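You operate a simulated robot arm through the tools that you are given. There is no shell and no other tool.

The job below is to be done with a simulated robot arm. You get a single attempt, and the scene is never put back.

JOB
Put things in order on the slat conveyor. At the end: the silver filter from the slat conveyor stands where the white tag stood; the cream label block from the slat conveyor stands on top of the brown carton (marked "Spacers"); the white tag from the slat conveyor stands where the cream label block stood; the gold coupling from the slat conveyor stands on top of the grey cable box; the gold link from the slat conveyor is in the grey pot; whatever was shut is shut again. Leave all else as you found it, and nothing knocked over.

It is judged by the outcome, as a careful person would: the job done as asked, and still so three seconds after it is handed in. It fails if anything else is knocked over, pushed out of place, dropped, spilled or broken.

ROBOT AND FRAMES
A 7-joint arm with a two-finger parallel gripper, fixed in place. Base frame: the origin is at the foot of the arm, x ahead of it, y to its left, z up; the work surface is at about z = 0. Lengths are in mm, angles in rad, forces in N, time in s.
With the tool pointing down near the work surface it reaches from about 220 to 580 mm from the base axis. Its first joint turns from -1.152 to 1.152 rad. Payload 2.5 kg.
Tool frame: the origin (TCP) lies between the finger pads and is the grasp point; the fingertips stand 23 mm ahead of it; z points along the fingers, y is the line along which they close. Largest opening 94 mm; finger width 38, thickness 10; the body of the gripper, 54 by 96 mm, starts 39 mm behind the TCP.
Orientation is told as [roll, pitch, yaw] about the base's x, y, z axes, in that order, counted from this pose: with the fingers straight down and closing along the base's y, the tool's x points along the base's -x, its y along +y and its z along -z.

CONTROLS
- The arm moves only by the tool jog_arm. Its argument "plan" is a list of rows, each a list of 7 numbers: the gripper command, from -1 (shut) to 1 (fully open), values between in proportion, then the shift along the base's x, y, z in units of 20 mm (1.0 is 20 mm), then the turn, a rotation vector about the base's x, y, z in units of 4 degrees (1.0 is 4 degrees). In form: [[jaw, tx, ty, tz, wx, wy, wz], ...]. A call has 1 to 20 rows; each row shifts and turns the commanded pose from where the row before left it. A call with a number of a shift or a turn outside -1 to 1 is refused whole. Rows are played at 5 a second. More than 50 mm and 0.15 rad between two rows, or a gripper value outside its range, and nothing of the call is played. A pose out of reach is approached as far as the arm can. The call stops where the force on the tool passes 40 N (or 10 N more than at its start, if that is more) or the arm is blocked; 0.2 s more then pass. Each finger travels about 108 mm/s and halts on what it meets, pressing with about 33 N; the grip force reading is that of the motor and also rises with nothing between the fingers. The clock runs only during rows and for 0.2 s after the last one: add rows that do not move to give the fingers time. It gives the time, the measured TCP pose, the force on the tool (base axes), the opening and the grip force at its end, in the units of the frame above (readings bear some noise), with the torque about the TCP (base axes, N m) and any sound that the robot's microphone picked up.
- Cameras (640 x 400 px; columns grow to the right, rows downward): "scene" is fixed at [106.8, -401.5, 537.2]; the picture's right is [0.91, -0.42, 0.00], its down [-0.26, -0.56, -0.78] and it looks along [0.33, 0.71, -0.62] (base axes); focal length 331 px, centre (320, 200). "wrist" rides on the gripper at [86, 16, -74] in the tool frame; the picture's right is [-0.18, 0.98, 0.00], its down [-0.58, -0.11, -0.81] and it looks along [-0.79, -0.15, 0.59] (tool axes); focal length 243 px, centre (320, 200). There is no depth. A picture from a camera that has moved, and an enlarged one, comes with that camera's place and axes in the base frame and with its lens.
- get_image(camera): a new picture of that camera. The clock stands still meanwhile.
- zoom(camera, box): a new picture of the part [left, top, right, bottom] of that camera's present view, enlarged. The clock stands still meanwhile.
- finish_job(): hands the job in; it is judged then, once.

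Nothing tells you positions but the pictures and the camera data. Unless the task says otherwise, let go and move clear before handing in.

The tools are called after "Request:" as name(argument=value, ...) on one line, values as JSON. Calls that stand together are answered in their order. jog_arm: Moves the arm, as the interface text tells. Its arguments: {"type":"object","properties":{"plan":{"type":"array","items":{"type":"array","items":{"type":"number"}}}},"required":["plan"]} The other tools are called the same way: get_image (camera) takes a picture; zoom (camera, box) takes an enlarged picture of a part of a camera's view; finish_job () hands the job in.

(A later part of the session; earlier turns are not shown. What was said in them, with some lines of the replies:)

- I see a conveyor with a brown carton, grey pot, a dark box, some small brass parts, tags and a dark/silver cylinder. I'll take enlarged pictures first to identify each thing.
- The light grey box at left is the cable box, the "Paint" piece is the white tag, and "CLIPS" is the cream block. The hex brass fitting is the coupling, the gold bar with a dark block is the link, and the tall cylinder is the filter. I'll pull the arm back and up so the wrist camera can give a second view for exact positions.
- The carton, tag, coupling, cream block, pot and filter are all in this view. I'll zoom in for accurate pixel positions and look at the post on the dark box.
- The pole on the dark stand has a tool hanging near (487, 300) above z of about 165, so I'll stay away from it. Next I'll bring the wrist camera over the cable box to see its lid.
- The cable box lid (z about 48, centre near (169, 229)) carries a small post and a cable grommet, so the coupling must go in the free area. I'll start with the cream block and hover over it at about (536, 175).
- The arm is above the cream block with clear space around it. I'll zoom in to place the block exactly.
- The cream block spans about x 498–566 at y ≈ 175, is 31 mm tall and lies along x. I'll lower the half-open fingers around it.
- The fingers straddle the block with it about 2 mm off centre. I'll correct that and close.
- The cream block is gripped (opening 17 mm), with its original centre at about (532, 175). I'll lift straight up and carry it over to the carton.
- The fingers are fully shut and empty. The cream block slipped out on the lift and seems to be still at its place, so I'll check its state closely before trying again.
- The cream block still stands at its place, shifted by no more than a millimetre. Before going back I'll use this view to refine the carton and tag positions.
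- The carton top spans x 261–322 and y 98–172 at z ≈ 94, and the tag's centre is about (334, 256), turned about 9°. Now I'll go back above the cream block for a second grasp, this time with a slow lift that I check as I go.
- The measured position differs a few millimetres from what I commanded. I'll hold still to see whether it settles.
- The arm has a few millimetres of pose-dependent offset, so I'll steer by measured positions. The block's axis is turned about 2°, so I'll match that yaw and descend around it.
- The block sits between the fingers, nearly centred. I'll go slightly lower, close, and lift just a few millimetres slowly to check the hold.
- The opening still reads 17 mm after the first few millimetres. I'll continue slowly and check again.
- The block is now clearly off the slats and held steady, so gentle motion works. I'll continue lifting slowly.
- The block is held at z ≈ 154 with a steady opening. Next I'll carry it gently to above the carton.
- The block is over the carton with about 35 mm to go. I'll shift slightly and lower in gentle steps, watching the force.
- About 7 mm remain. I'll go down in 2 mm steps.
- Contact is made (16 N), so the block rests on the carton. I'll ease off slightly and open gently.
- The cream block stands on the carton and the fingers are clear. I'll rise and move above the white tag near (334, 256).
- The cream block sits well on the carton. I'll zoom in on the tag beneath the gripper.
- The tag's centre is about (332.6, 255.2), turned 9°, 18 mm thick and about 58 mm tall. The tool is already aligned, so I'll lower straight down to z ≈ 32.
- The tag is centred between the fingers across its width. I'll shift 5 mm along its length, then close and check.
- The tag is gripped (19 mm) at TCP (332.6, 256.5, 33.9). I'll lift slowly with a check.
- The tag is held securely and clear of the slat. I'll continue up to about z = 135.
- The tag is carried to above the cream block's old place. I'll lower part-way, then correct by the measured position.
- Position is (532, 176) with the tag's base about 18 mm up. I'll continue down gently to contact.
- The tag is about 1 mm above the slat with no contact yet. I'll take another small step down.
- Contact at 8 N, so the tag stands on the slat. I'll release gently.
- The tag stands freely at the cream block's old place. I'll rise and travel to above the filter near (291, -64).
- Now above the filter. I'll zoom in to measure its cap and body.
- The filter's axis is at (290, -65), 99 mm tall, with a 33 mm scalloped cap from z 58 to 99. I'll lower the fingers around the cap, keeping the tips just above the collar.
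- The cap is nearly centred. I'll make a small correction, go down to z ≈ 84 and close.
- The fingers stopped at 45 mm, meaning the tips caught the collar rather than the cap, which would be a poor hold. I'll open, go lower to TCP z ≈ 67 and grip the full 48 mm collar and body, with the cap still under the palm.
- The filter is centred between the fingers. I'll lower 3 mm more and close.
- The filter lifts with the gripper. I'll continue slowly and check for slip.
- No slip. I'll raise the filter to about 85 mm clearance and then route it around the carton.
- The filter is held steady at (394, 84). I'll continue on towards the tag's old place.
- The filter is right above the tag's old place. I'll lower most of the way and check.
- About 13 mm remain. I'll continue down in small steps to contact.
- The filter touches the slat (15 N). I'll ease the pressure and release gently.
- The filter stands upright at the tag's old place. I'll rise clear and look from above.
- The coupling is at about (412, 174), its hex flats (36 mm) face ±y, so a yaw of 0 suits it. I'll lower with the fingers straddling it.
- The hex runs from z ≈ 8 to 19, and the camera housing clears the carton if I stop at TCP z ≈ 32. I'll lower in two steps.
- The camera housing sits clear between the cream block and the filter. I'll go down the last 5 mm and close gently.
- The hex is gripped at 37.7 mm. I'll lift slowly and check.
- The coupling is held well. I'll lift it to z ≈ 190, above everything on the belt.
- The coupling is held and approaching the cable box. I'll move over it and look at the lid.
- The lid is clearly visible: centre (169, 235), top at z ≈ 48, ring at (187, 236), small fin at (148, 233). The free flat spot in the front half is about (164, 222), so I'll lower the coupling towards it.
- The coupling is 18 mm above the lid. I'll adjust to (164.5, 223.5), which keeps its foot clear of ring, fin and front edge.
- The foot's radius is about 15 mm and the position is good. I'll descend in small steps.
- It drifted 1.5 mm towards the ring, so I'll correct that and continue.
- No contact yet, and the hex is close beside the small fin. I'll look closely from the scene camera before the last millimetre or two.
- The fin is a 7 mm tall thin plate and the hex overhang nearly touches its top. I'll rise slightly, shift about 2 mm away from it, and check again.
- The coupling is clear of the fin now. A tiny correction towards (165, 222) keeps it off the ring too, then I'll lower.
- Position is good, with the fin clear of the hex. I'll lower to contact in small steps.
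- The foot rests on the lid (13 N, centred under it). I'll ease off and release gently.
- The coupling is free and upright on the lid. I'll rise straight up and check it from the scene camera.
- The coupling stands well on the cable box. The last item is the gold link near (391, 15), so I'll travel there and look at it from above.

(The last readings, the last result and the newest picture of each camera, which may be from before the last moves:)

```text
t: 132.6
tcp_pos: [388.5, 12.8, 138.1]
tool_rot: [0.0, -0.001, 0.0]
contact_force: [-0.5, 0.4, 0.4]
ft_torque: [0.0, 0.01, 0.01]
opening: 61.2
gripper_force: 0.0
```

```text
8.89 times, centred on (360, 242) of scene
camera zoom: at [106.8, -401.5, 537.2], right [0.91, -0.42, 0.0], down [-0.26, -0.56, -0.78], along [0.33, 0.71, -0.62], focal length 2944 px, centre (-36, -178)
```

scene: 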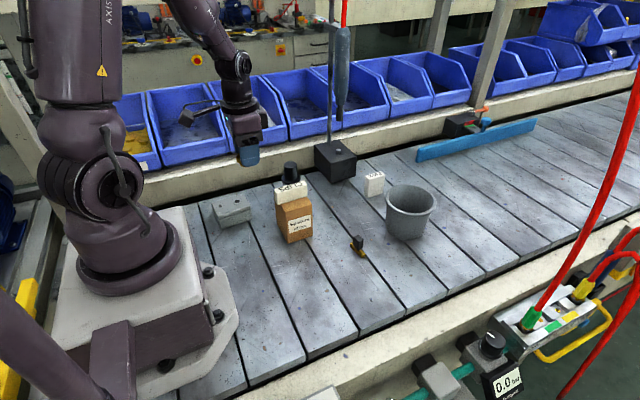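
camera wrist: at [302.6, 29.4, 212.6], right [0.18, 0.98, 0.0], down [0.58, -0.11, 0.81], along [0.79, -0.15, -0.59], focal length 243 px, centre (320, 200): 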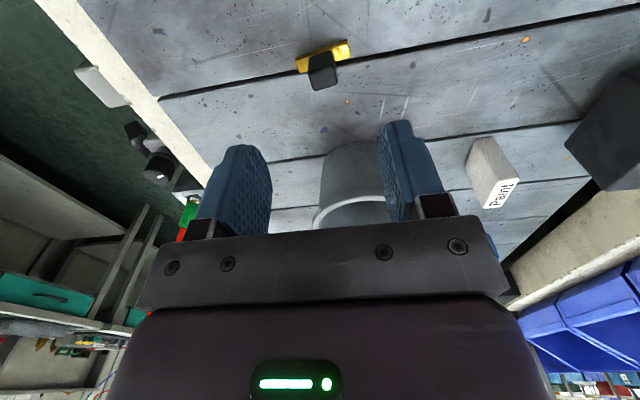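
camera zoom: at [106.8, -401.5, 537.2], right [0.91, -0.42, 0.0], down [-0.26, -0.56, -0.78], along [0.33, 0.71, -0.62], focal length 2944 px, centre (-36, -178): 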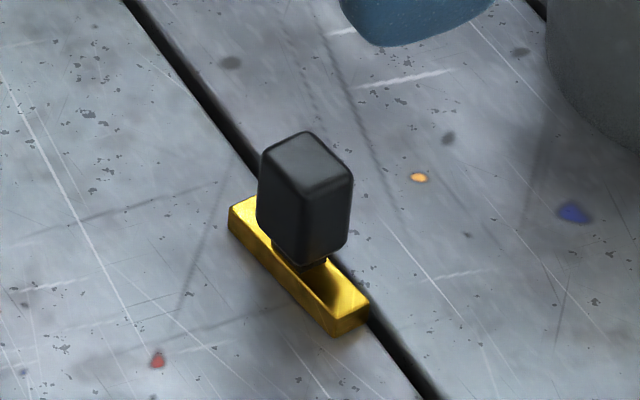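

The link is a gold bar (about 43 mm along y, turned 7°) with a 14 × 19 mm black block on top reaching z ≈ 37. I'll turn the tool by -83° so the fingers close across the narrow side.

Request:
jog_arm(plan=[[0.3, 0, 0, 0, 0, 0, -1], [0.3, 0, 0, 0, 0, 0, -1], [0.3, 0, 0, 0, 0, 0, -1], [0.3, 0, 0, 0, 0, 0, -1], [0.3, 0, 0, 0, 0, 0, -1], [0.3, 0, 0, 0, 0, 0, -1], [0.3, 0, 0, 0, 0, 0, -1], [0.3, 0, 0, 0, 0, 0, -1], [0.3, 0, 0, 0, 0, 0, -1], [0.3, 0, 0, 0, 0, 0, -1], [0.3, 0, 0, 0, 0, 0, -1], [0.3, 0, 0, 0, 0, 0, -1], [0.3, 0, 0, 0, 0, 0, -1], [0.3, 0, 0, 0, 0, 0, -1], [0.3, 0, 0, 0, 0, 0, -1], [0.3, 0, 0, 0, 0, 0, -1], [0.3, 0, 0, 0, 0, 0, -1], [0.3, 0, 0, 0, 0, 0, -1], [0.3, 0, 0, 0, 0, 0, -1], [0.3, 0, 0, 0, 0, 0, -1]])

Request:
jog_arm(plan=[[0.3, 0.2, 0.1, 0, 0, 0, -0.75], [0.3, 0, 0, 0, 0, 0, 0], [0.3, 0, 0, 0, 0, 0, 0]])

Request:
get_image(camera="wrist")

Request:
get_image(camera="scene")

```text
t: 136.8
tcp_pos: [391.5, 12.5, 137.5]
tool_rot: [0.0, 0.001, -1.398]
contact_force: [-0.3, -1.0, -0.5]
ft_torque: [0.01, 0.0, 0.0]
opening: 61.0
gripper_force: 0.0
```

```text
t: 137.6
tcp_pos: [394.0, 16.4, 138.1]
tool_rot: [0.0, 0.0, -1.448]
contact_force: [-0.2, -0.8, -0.4]
ft_torque: [0.03, 0.01, -0.01]
opening: 61.3
gripper_force: 0.1
```

```text
taken
camera wrist: at [400.9, 104.0, 213.6], right [1.0, -0.06, 0.0], down [-0.04, -0.59, 0.81], along [-0.05, -0.8, -0.59], focal length 243 px, centre (320, 200)
```

wrist: 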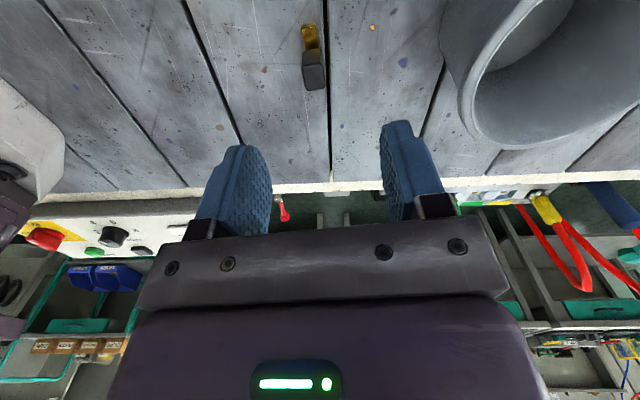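

```text
taken
```

scene: 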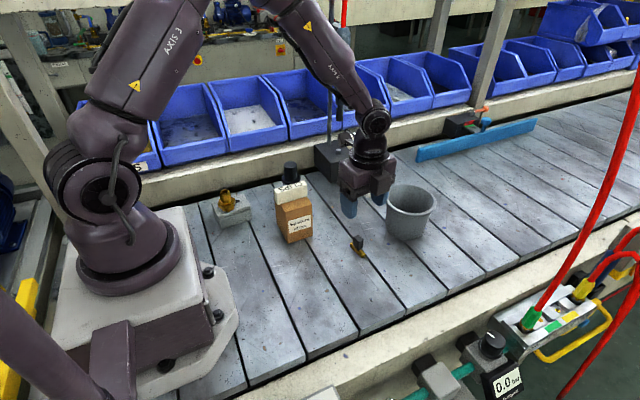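

Request:
zoom(camera="wrist", box=[260, 10, 380, 110])

```text
4.00 times, centred on (320, 60) of wrist
camera zoom: at [400.9, 104.0, 213.6], right [1.0, -0.06, 0.0], down [-0.04, -0.59, 0.81], along [-0.05, -0.8, -0.59], focal length 970 px, centre (320, 760)
```

zoom: 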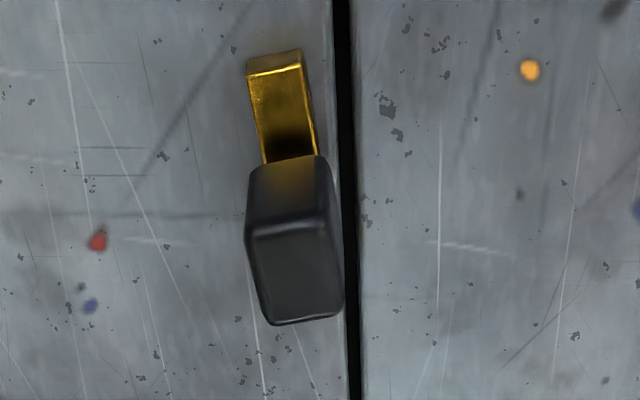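

The link's block is at about (392, 14). I'll lower toward it, then check centring.

Request:
jog_arm(plan=[[0.3, -0.11, -0.1, -0.8, 0, 0, 0], [0.3, 0, 0, -1, 0, 0, 0], [0.3, 0, 0, -1, 0, 0, 0], [0.3, 0, 0, -1, 0, 0, 0], [0.3, 0, 0, -0.6, 0, 0, 0], [0.3, 0, 0, 0, 0, 0, 0], [0.3, 0, 0, 0, 0, 0, 0]])

Request:
zoom(camera="wrist", box=[160, 0, 480, 260])

Request:
zoom(camera="scene", box=[310, 180, 420, 265])

```text
t: 139.2
tcp_pos: [393.7, 12.3, 48.2]
tool_rot: [0.0, -0.001, -1.448]
contact_force: [-0.1, 0.6, 0.2]
ft_torque: [0.04, 0.01, 0.0]
opening: 61.0
gripper_force: 0.1
```

```text
1.54 times, centred on (320, 130) of wrist
camera zoom: at [400.0, 100.5, 123.6], right [1.0, -0.06, 0.0], down [-0.04, -0.59, 0.81], along [-0.05, -0.8, -0.59], focal length 373 px, centre (320, 308)
```

zoom: 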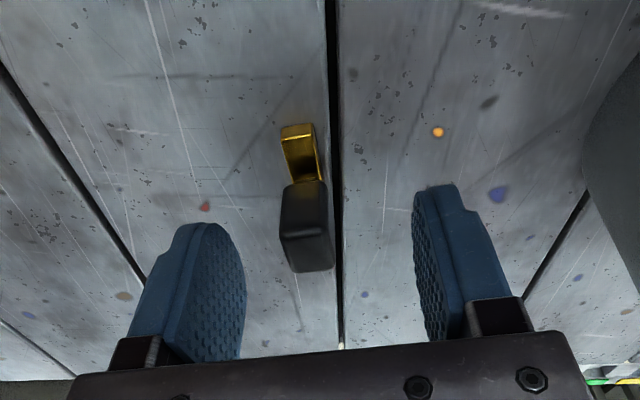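

```text
4.71 times, centred on (365, 222) of scene
camera zoom: at [106.8, -401.5, 537.2], right [0.91, -0.42, 0.0], down [-0.26, -0.56, -0.78], along [0.33, 0.71, -0.62], focal length 1559 px, centre (108, 94)
```

zoom: 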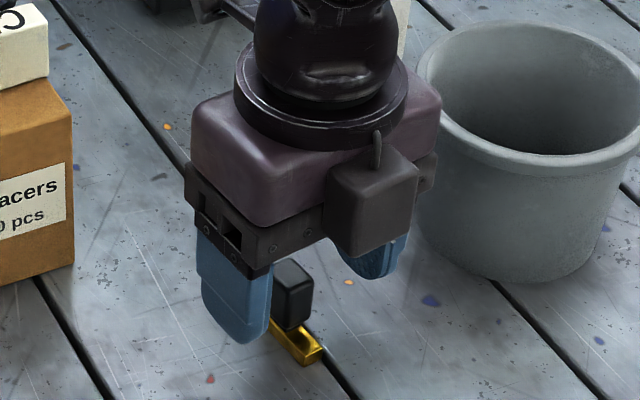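

The block is about 3 mm off centre towards -x. I'll correct that and lower to z ≈ 30.

Request:
jog_arm(plan=[[0.3, -0.14, 0.03, -0.4, 0, 0, 0], [0.3, 0, 0, -0.4, 0, 0, 0], [0.3, 0, 0, -0.1, 0, 0, 0], [0.3, 0, 0, 0, 0, 0, 0], [0.3, 0, 0, 0, 0, 0, 0]])

Request:
zoom(camera="wrist", box=[160, 0, 480, 260])

```text
t: 140.4
tcp_pos: [388.4, 14.0, 32.5]
tool_rot: [0.0, 0.0, -1.451]
contact_force: [-0.1, 0.4, 0.4]
ft_torque: [0.01, -0.03, 0.02]
opening: 60.9
gripper_force: 0.1
```

```text
1.54 times, centred on (320, 130) of wrist
camera zoom: at [395.5, 102.0, 107.4], right [1.0, -0.06, 0.0], down [-0.04, -0.59, 0.81], along [-0.05, -0.8, -0.59], focal length 373 px, centre (320, 308)
```

zoom: 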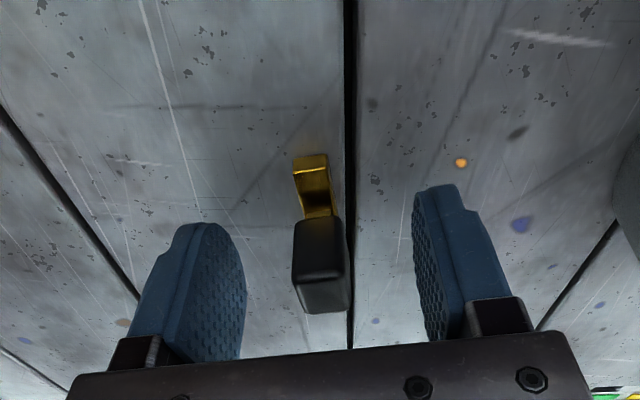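

The block is now about 2 mm to the other side. I'll make a small correction, then close gently.

Request:
jog_arm(plan=[[0.3, 0.1, -0.04, -0.08, 0, 0, 0], [0.3, 0, 0, 0, 0, 0, 0], [0.3, 0, 0, 0, 0, 0, 0]])

Request:
zoom(camera="wrist", box=[160, 0, 480, 260])

```text
t: 141.2
tcp_pos: [391.0, 13.4, 30.4]
tool_rot: [0.001, 0.0, -1.449]
contact_force: [0.2, 0.1, 0.4]
ft_torque: [0.0, -0.01, 0.03]
opening: 61.1
gripper_force: 0.2
```

```text
1.54 times, centred on (320, 130) of wrist
camera zoom: at [397.8, 101.4, 105.5], right [1.0, -0.06, 0.0], down [-0.04, -0.59, 0.81], along [-0.05, -0.8, -0.59], focal length 373 px, centre (320, 308)
```

zoom: 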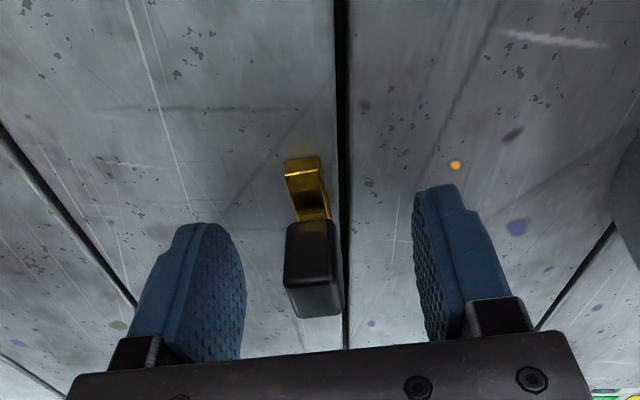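

Centred now. I'll close gently in stages.

Request:
jog_arm(plan=[[0.0, 0, 0, 0, 0, 0, 0], [-0.3, 0, 0, 0, 0, 0, 0], [-0.5, 0, 0, 0, 0, 0, 0], [-0.65, 0, 0, 0, 0, 0, 0], [-1, 0, 0, 0, 0, 0, 0], [-1, 0, 0, 0, 0, 0, 0], [-1, 0, 0, 0, 0, 0, 0]])

Request:
zoom(camera="wrist", box=[160, 0, 480, 260])

Request:
zoom(camera="scene", box=[320, 200, 410, 270])

```text
t: 142.8
tcp_pos: [391.1, 13.4, 30.8]
tool_rot: [-0.001, -0.002, -1.449]
contact_force: [0.1, -0.2, -0.4]
ft_torque: [-0.03, -0.01, 0.01]
opening: 15.1
gripper_force: 33.7
```

```text
1.54 times, centred on (320, 130) of wrist
camera zoom: at [397.7, 101.5, 105.5], right [1.0, -0.06, 0.0], down [-0.04, -0.59, 0.81], along [-0.05, -0.8, -0.59], focal length 373 px, centre (320, 308)
```

zoom: 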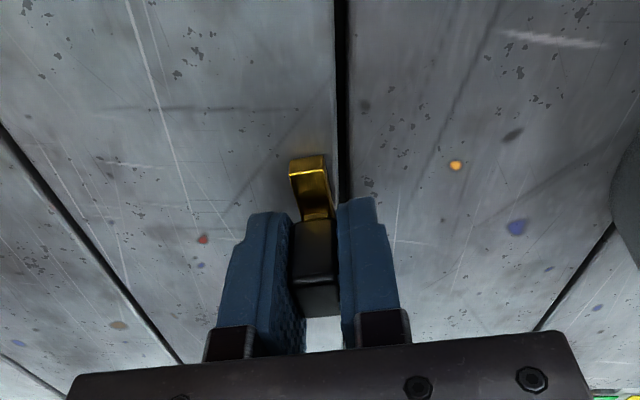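

```text
5.71 times, centred on (365, 235) of scene
camera zoom: at [106.8, -401.5, 537.2], right [0.91, -0.42, 0.0], down [-0.26, -0.56, -0.78], along [0.33, 0.71, -0.62], focal length 1893 px, centre (63, 0)
```

zoom: 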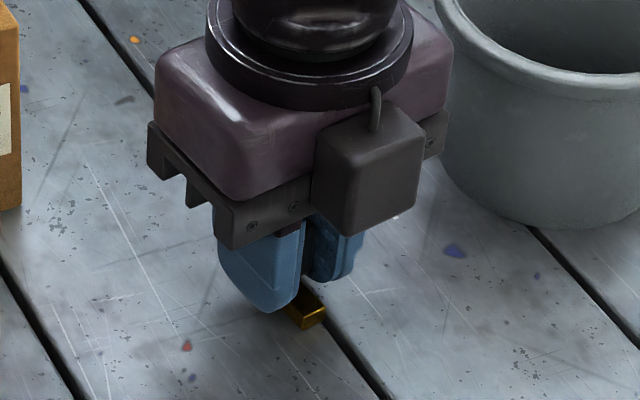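

The block is gripped at 15 mm. I'll lift slowly and check.

Request:
jog_arm(plan=[[-1, 0, 0, 0.1, 0, 0, 0], [-1, 0, 0, 0.1, 0, 0, 0], [-1, 0, 0, 0.15, 0, 0, 0], [-1, 0, 0, 0.2, 0, 0, 0], [-1, 0, 0, 0.2, 0, 0, 0], [-1, 0, 0, 0.2, 0, 0, 0], [-1, 0, 0, 0, 0, 0, 0]])

Request:
zoom(camera="wrist", box=[160, 0, 480, 260])

Request:
zoom(camera="scene", box=[320, 200, 410, 270])

```text
t: 144.4
tcp_pos: [391.6, 13.5, 50.2]
tool_rot: [0.0, -0.001, -1.448]
contact_force: [0.3, 0.6, -0.3]
ft_torque: [0.03, 0.02, 0.02]
opening: 14.9
gripper_force: 33.4
```

```text
1.54 times, centred on (320, 130) of wrist
camera zoom: at [398.0, 100.8, 125.5], right [1.0, -0.06, 0.0], down [-0.04, -0.59, 0.81], along [-0.05, -0.8, -0.59], focal length 373 px, centre (320, 308)
```

zoom: 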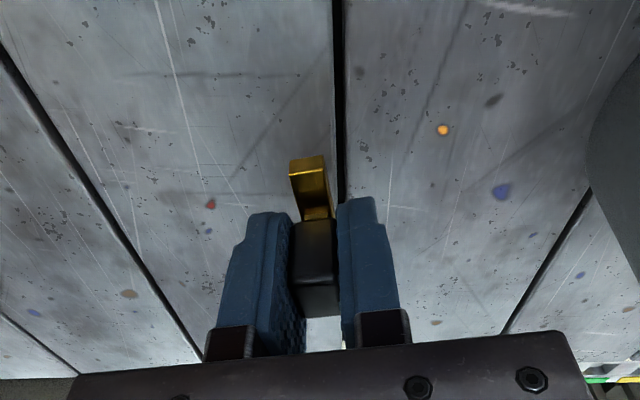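

```text
5.71 times, centred on (365, 235) of scene
camera zoom: at [106.8, -401.5, 537.2], right [0.91, -0.42, 0.0], down [-0.26, -0.56, -0.78], along [0.33, 0.71, -0.62], focal length 1893 px, centre (63, 0)
```

zoom: 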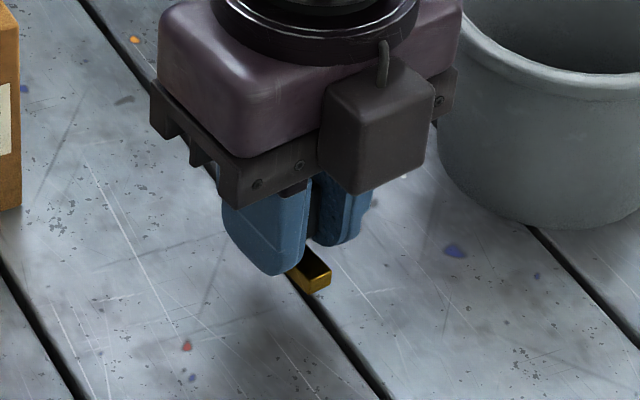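

The link is held. I'll lift it to z ≈ 165, above the pot rim.

Request:
jog_arm(plan=[[-1, 0, 0, 0.2, 0, 0, 0], [-1, 0, 0, 0.35, 0, 0, 0], [-1, 0, 0, 0.5, 0, 0, 0], [-1, 0, 0, 0.5, 0, 0, 0], [-1, 0, 0, 0.5, 0, 0, 0], [-1, 0, 0, 0.5, 0, 0, 0], [-1, 0, 0, 0.5, 0, 0, 0], [-1, 0, 0, 0.5, 0, 0, 0], [-1, 0, 0, 0.5, 0, 0, 0], [-1, 0, 0, 0.5, 0, 0, 0], [-1, 0, 0, 0.5, 0, 0, 0], [-1, 0, 0, 0.5, 0, 0, 0], [-1, 0, 0, 0.3, 0, 0, 0], [-1, 0, 0, 0.1, 0, 0, 0], [-1, 0, 0, 0, 0, 0, 0]])

Request:
zoom(camera="scene", box=[320, 140, 480, 260])

Request:
get_image(camera="wrist")

```text
t: 147.6
tcp_pos: [390.7, 12.2, 168.0]
tool_rot: [0.001, 0.0, -1.448]
contact_force: [-0.8, -0.1, 0.7]
ft_torque: [0.01, 0.01, -0.02]
opening: 14.8
gripper_force: 33.1
```

```text
3.33 times, centred on (400, 200) of scene
camera zoom: at [106.8, -401.5, 537.2], right [0.91, -0.42, 0.0], down [-0.26, -0.56, -0.78], along [0.33, 0.71, -0.62], focal length 1104 px, centre (53, 200)
```

zoom: 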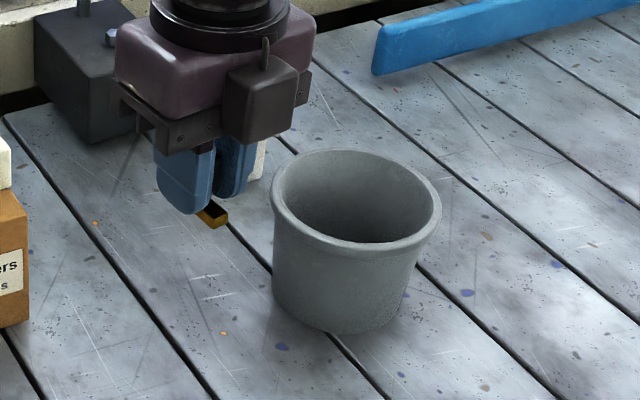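

```text
taken
camera wrist: at [397.6, 100.7, 243.1], right [1.0, -0.06, 0.0], down [-0.04, -0.59, 0.81], along [-0.05, -0.8, -0.59], focal length 243 px, centre (320, 200)
```

wrist: 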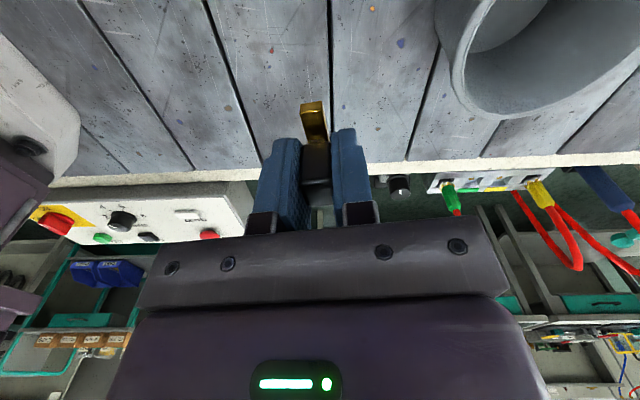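

Now I'll carry the link over the pot near (527, 35) and look down at it.

Request:
jog_arm(plan=[[-1, 0.2, 0.03, 0, 0, 0, 0], [-1, 0.4, 0.07, 0, 0, 0, 0], [-1, 0.6, 0.1, 0, 0, 0, 0], [-1, 0.6, 0.1, 0, 0, 0, 0], [-1, 0.6, 0.1, 0, 0, 0, 0], [-1, 0.6, 0.1, 0, 0, 0, 0], [-1, 0.6, 0.1, 0, 0, 0, 0], [-1, 0.6, 0.1, 0, 0, 0, 0], [-1, 0.6, 0.1, 0, 0, 0, 0], [-1, 0.6, 0.1, 0, 0, 0, 0], [-1, 0.6, 0.1, 0, 0, 0, 0], [-1, 0.6, 0.1, 0, 0, 0, 0], [-1, 0.4, 0.05, 0, 0, 0, 0], [-1, 0, 0, 0, 0, 0, 0], [-1, 0, 0, 0, 0, 0, 0]])

Request:
get_image(camera="wrist")

Request:
zoom(camera="scene", box=[340, 120, 480, 250])

```text
t: 150.8
tcp_pos: [530.9, 35.8, 168.8]
tool_rot: [0.001, 0.0, -1.449]
contact_force: [-0.2, -0.5, -0.7]
ft_torque: [0.04, 0.0, -0.02]
opening: 14.8
gripper_force: 33.1
```

```text
taken
camera wrist: at [537.2, 124.4, 244.0], right [1.0, -0.06, 0.0], down [-0.04, -0.59, 0.81], along [-0.05, -0.8, -0.59], focal length 243 px, centre (320, 200)
```

wrist: 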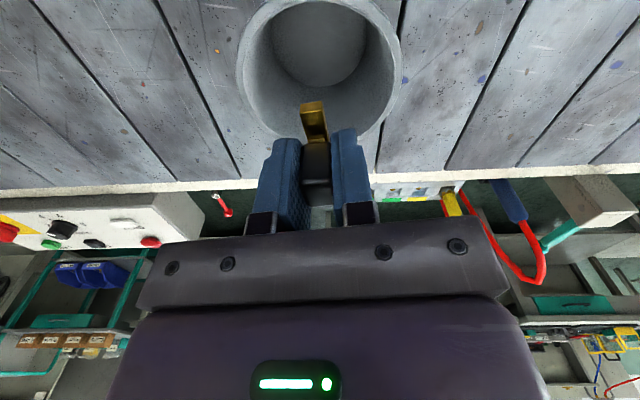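

```text
3.08 times, centred on (410, 185) of scene
camera zoom: at [106.8, -401.5, 537.2], right [0.91, -0.42, 0.0], down [-0.26, -0.56, -0.78], along [0.33, 0.71, -0.62], focal length 1019 px, centre (43, 246)
```

zoom: 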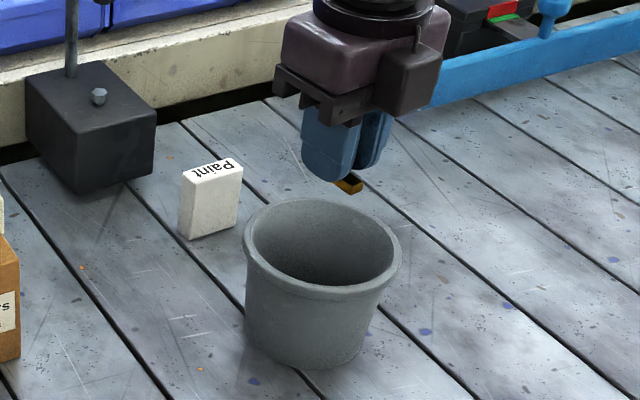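

The pot's rim centre works out to about (532, 38), rim at z ≈ 80, opening about 92 mm. I'll centre over it and lower the link in, keeping the gripper body above the rim.

Request:
jog_arm(plan=[[-1, 0.07, 0.1, -0.2, 0, 0, 0], [-1, 0, 0, -0.4, 0, 0, 0], [-1, 0, 0, -0.5, 0, 0, 0], [-1, 0, 0, -0.5, 0, 0, 0], [-1, 0, 0, -0.5, 0, 0, 0], [-1, 0, 0, -0.4, 0, 0, 0], [-1, 0, 0, -0.2, 0, 0, 0], [-1, 0, 0, 0, 0, 0, 0], [-1, 0, 0, 0, 0, 0, 0]])

Request:
get_image(camera="wrist")

Request:
zoom(camera="scene", box=[350, 120, 470, 250])

```text
t: 152.8
tcp_pos: [532.3, 38.0, 113.4]
tool_rot: [-0.001, -0.002, -1.45]
contact_force: [-0.6, 1.1, -0.9]
ft_torque: [-0.01, -0.01, 0.03]
opening: 14.8
gripper_force: 33.0
```

```text
taken
camera wrist: at [538.6, 125.9, 189.1], right [1.0, -0.06, 0.0], down [-0.04, -0.59, 0.81], along [-0.05, -0.8, -0.59], focal length 243 px, centre (320, 200)
```

wrist: 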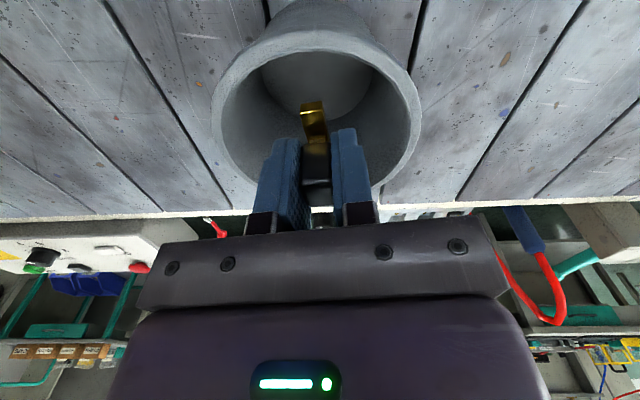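

```text
3.08 times, centred on (410, 185) of scene
camera zoom: at [106.8, -401.5, 537.2], right [0.91, -0.42, 0.0], down [-0.26, -0.56, -0.78], along [0.33, 0.71, -0.62], focal length 1019 px, centre (43, 246)
```

zoom: 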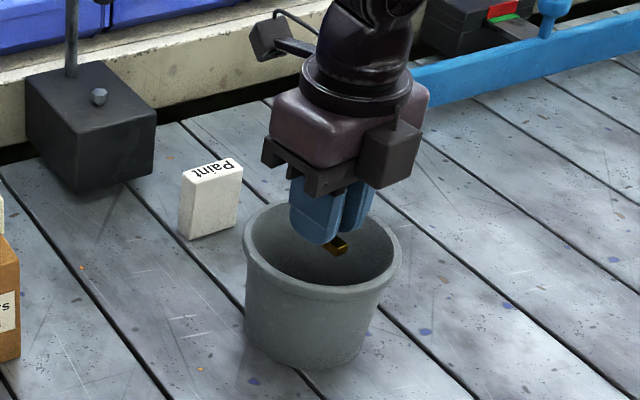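

Well centred over the pot. I'll lower further into it.

Request:
jog_arm(plan=[[-1, 0, -0.03, -0.2, 0, 0, 0], [-1, 0, 0, -0.4, 0, 0, 0], [-1, 0, 0, -0.5, 0, 0, 0], [-1, 0, 0, -0.5, 0, 0, 0], [-1, 0, 0, -0.4, 0, 0, 0], [-1, 0, 0, -0.2, 0, 0, 0], [-1, 0, 0, 0, 0, 0, 0], [-1, 0, 0, 0, 0, 0, 0]])

Request:
get_image(camera="wrist")

Request:
zoom(camera="scene", box=[350, 150, 450, 240])

```text
t: 154.6
tcp_pos: [533.0, 36.4, 70.8]
tool_rot: [0.0, 0.0, -1.45]
contact_force: [0.2, -0.3, -0.1]
ft_torque: [-0.01, -0.03, -0.01]
opening: 15.2
gripper_force: 32.9
```

```text
taken
camera wrist: at [539.7, 124.3, 145.9], right [1.0, -0.06, 0.0], down [-0.04, -0.59, 0.81], along [-0.05, -0.8, -0.59], focal length 243 px, centre (320, 200)
```

wrist: 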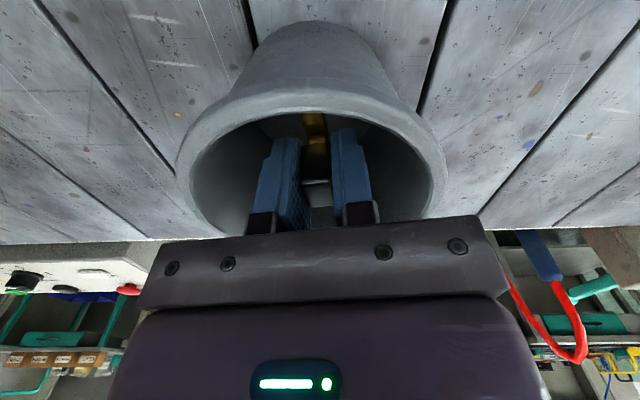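

```text
4.44 times, centred on (400, 195) of scene
camera zoom: at [106.8, -401.5, 537.2], right [0.91, -0.42, 0.0], down [-0.26, -0.56, -0.78], along [0.33, 0.71, -0.62], focal length 1472 px, centre (-36, 222)
```

zoom: 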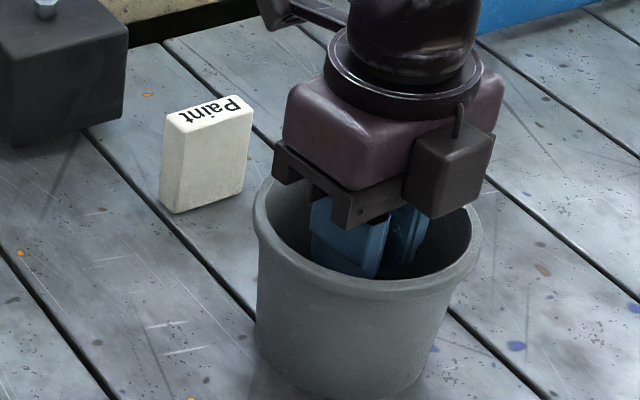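

All clear so far. I'll lower another 17 mm and check the rim clearance.

Request:
jog_arm(plan=[[-1, 0, 0, -0.2, 0, 0, 0], [-1, 0, 0, -0.3, 0, 0, 0], [-1, 0, 0, -0.2, 0, 0, 0], [-1, 0, 0, -0.1, 0, 0, 0], [-1, 0, 0, 0, 0, 0, 0], [-1, 0, 0, 0, 0, 0, 0]])

Request:
get_image(camera="wrist")

Request:
zoom(camera="scene", box=[360, 160, 450, 230])

```text
t: 156.0
tcp_pos: [532.7, 36.2, 57.3]
tool_rot: [0.001, 0.001, -1.449]
contact_force: [-0.4, 0.2, -0.7]
ft_torque: [0.03, 0.0, 0.03]
opening: 14.9
gripper_force: 33.3
```

```text
taken
camera wrist: at [539.0, 125.7, 131.1], right [1.0, -0.06, 0.0], down [-0.04, -0.59, 0.81], along [-0.05, -0.8, -0.59], focal length 243 px, centre (320, 200)
```

wrist: 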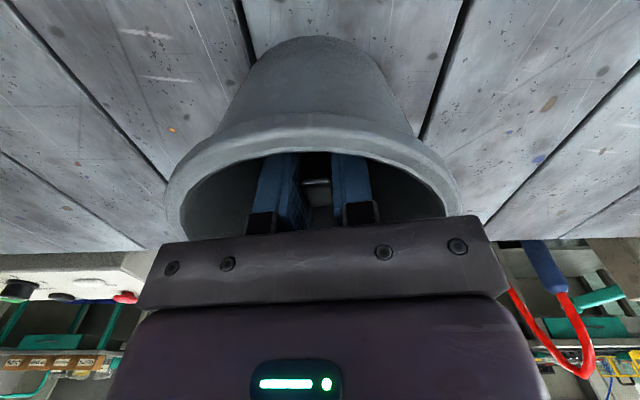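

```text
5.71 times, centred on (405, 195) of scene
camera zoom: at [106.8, -401.5, 537.2], right [0.91, -0.42, 0.0], down [-0.26, -0.56, -0.78], along [0.33, 0.71, -0.62], focal length 1893 px, centre (-166, 229)
```

zoom: 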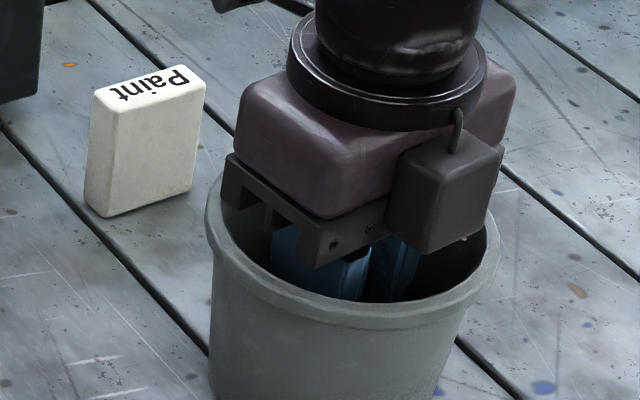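

There is about 15 mm between the gripper body and the rim. I'll lower 8 mm more to reduce the drop.

Request:
jog_arm(plan=[[-1, 0, 0, -0.15, 0, 0, 0], [-1, 0, 0, -0.15, 0, 0, 0], [-1, 0, 0, -0.1, 0, 0, 0], [-1, 0, 0, 0, 0, 0, 0], [-1, 0, 0, 0, 0, 0, 0]])

Request:
zoom(camera="scene", box=[360, 160, 450, 230])

Request:
zoom(camera="wrist", box=[150, 20, 490, 260])

```text
t: 157.2
tcp_pos: [532.1, 38.1, 48.8]
tool_rot: [0.0, -0.001, -1.449]
contact_force: [-0.3, 0.5, 0.0]
ft_torque: [0.02, -0.02, -0.01]
opening: 14.9
gripper_force: 32.7
```

```text
5.71 times, centred on (405, 195) of scene
camera zoom: at [106.8, -401.5, 537.2], right [0.91, -0.42, 0.0], down [-0.26, -0.56, -0.78], along [0.33, 0.71, -0.62], focal length 1893 px, centre (-166, 229)
```

zoom: 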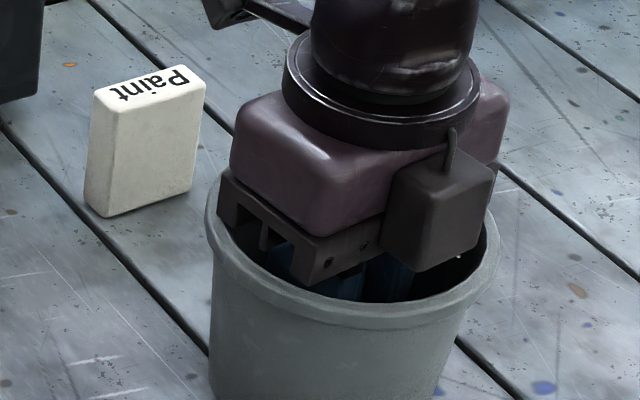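

```text
1.67 times, centred on (320, 140) of wrist
camera zoom: at [538.3, 125.6, 123.2], right [1.0, -0.06, 0.0], down [-0.04, -0.59, 0.81], along [-0.05, -0.8, -0.59], focal length 404 px, centre (320, 300)
```

zoom: 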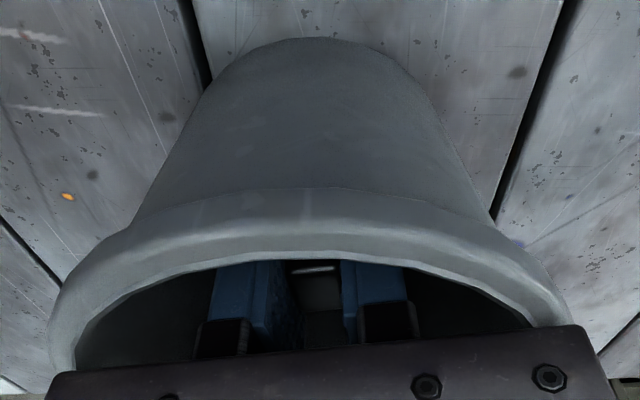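

No contact, and the gripper body is still above the rim. I'll open the fingers gently to let the link down.

Request:
jog_arm(plan=[[-0.68, 0, 0, 0, 0, 0, 0], [-0.62, 0, 0, 0, 0, 0, 0], [-0.5, 0, 0, 0, 0, 0, 0], [-0.35, 0, 0, 0, 0, 0, 0], [-0.2, 0, 0, 0, 0, 0, 0], [-0.2, 0, 0, 0, 0, 0, 0]])

Request:
zoom(camera="wrist", box=[150, 20, 490, 260])

```text
t: 158.6
tcp_pos: [533.0, 37.7, 48.1]
tool_rot: [-0.002, 0.0, -1.449]
contact_force: [0.4, -0.5, -0.1]
ft_torque: [0.0, 0.01, 0.0]
opening: 37.7
gripper_force: 0.1
```

```text
1.67 times, centred on (320, 140) of wrist
camera zoom: at [538.3, 125.6, 123.3], right [1.0, -0.06, 0.0], down [-0.04, -0.59, 0.81], along [-0.05, -0.8, -0.59], focal length 404 px, centre (320, 300)
```

zoom: 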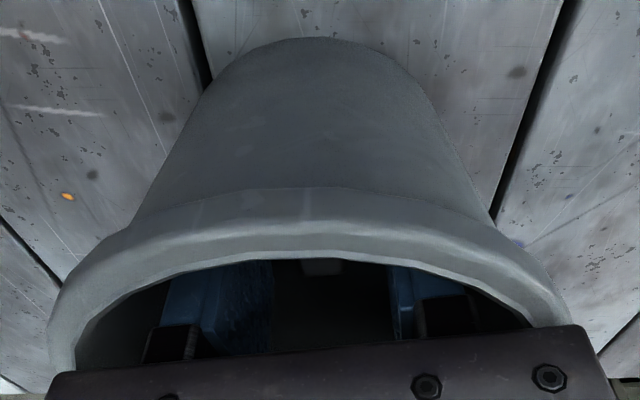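

The link is released in the pot. I'll rise straight up and verify.

Request:
jog_arm(plan=[[-0.2, 0, 0, 0.2, 0, 0, 0], [-0.2, 0, 0, 0.5, 0, 0, 0], [-0.2, 0, 0, 0.7, 0, 0, 0], [-0.2, 0, 0, 1, 0, 0, 0], [-0.2, 0, 0, 1, 0, 0, 0], [-0.2, 0, 0, 1, 0, 0, 0], [-0.2, 0, 0, 1, 0, 0, 0], [-0.2, 0, 0, 1, 0, 0, 0], [-0.2, 0, 0, 0.6, 0, 0, 0], [-0.2, 0, 0, 0, 0, 0, 0]])

Request:
get_image(camera="wrist")

Request:
get_image(camera="scene")

```text
t: 160.8
tcp_pos: [533.6, 38.5, 186.8]
tool_rot: [0.0, 0.001, -1.448]
contact_force: [0.4, 0.4, -0.2]
ft_torque: [-0.02, 0.04, 0.01]
opening: 37.5
gripper_force: 0.0
```

```text
taken
camera wrist: at [539.7, 126.9, 262.4], right [1.0, -0.06, 0.0], down [-0.04, -0.59, 0.81], along [-0.05, -0.8, -0.59], focal length 243 px, centre (320, 200)
```

wrist: 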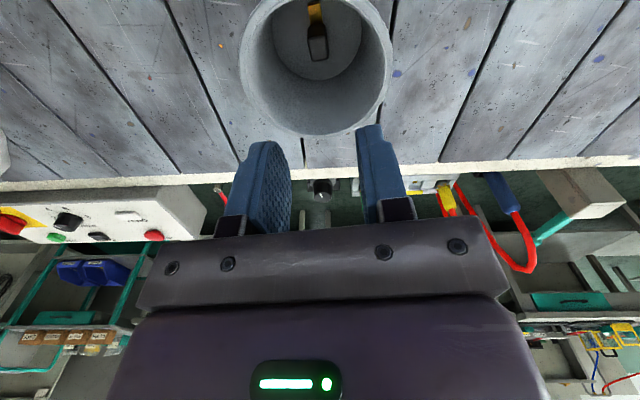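

```text
taken
```

scene: 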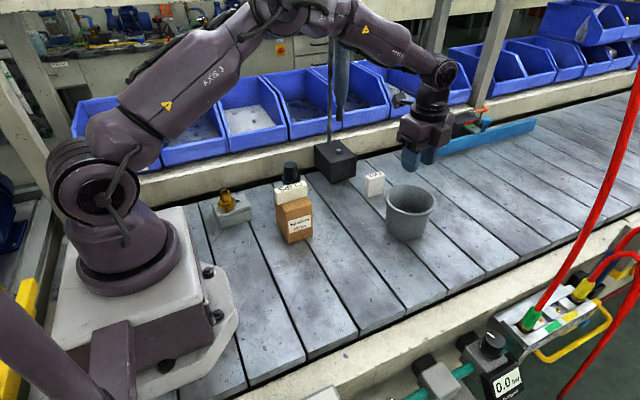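

The link stands inside the pot. I'll move the arm up and aside, then inspect all the placements.

Request:
jog_arm(plan=[[-0.2, -0.5, -0.2, 1, 0, 0, 0], [-0.2, -0.8, -0.3, 1, 0, 0, 0], [-0.2, -0.8, -0.3, 1, 0, 0, 0], [-0.2, -0.8, -0.3, 1, 0, 0, 0], [-0.2, -0.8, -0.5, 0.5, 0, 0, 0], [-0.2, -0.8, -0.6, 0, 0, 0, 0], [-0.2, -0.8, -0.6, 0, 0, 0, 0], [-0.2, -0.8, -0.6, 0, 0, 0, 0], [-0.2, 0, 0, 0, 0, 0, 0]])

Request:
get_image(camera="scene")

Request:
zoom(camera="scene", box=[200, 140, 360, 250])

Request:
zoom(camera="scene", box=[340, 150, 450, 250])

```text
t: 162.8
tcp_pos: [411.1, -33.2, 279.1]
tool_rot: [0.001, 0.001, -1.448]
contact_force: [-0.1, -0.1, -0.5]
ft_torque: [0.02, -0.06, 0.02]
opening: 37.7
gripper_force: 0.1
```

```text
taken
```

scene: 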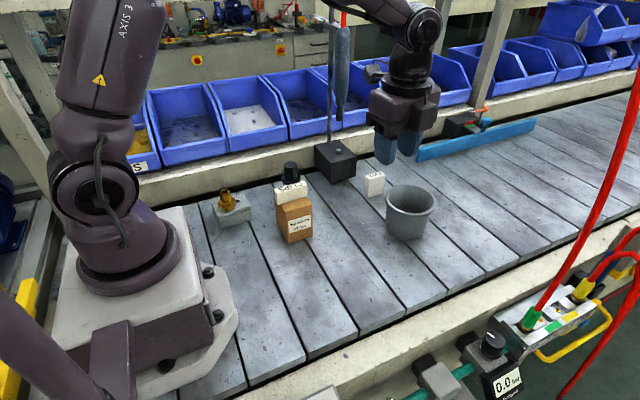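

```text
3.64 times, centred on (280, 195) of scene
camera zoom: at [106.8, -401.5, 537.2], right [0.91, -0.42, 0.0], down [-0.26, -0.56, -0.78], along [0.33, 0.71, -0.62], focal length 1204 px, centre (466, 218)
```

zoom: 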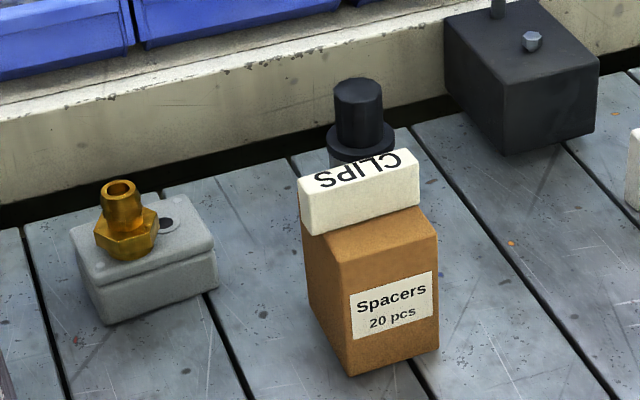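

```text
4.00 times, centred on (395, 200) of scene
camera zoom: at [106.8, -401.5, 537.2], right [0.91, -0.42, 0.0], down [-0.26, -0.56, -0.78], along [0.33, 0.71, -0.62], focal length 1325 px, centre (20, 200)
```

zoom: 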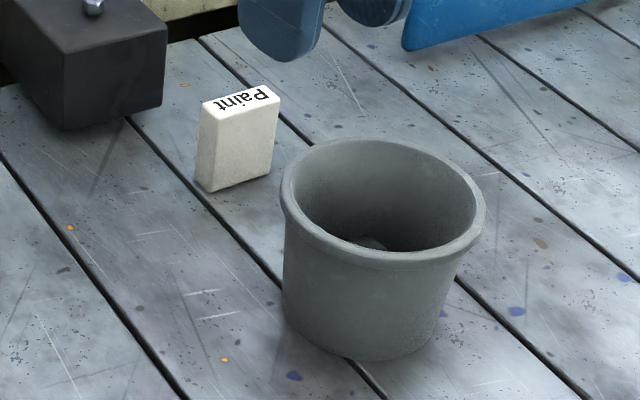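

Everything is where it was asked:
- **Cream block:** on the "Spacers" carton.
- **White tag:** at the cream block's old place.
- **Filter:** upright at the tag's old place.
- **Coupling:** on the cable box.
- **Link:** in the pot.

I never opened anything, so nothing needs shutting again, and the arm is clear. I'm handing in the job.

Request:
finish_job()

```text
The job is handed in.
```

All five items are where you asked, and the job is handed in. In the last pictures everything was upright and the other objects looked unmoved. I haven't been told the result of the judging.

- **Cream label block:** it stands on top of the brown "Spacers" carton. It is slightly longer than the carton top, so each end overhangs by about 4 mm.
- **White tag:** it stands where the cream block was.
- **Silver filter:** it stands upright where the white tag was.
- **Gold coupling:** it stands on the lid of the grey cable box, between the small fin and the cable hole.
- **Gold link:** it is in the grey pot, where it looked upright. I let it go roughly 15 mm above the bottom because the gripper body could not go below the rim.

On my first try at lifting it, the cream block slipped out of the fingers. It stayed standing in its place, within about 2 mm of where it had been, and the second, slower lift held.

I opened nothing, so there was nothing to shut again.
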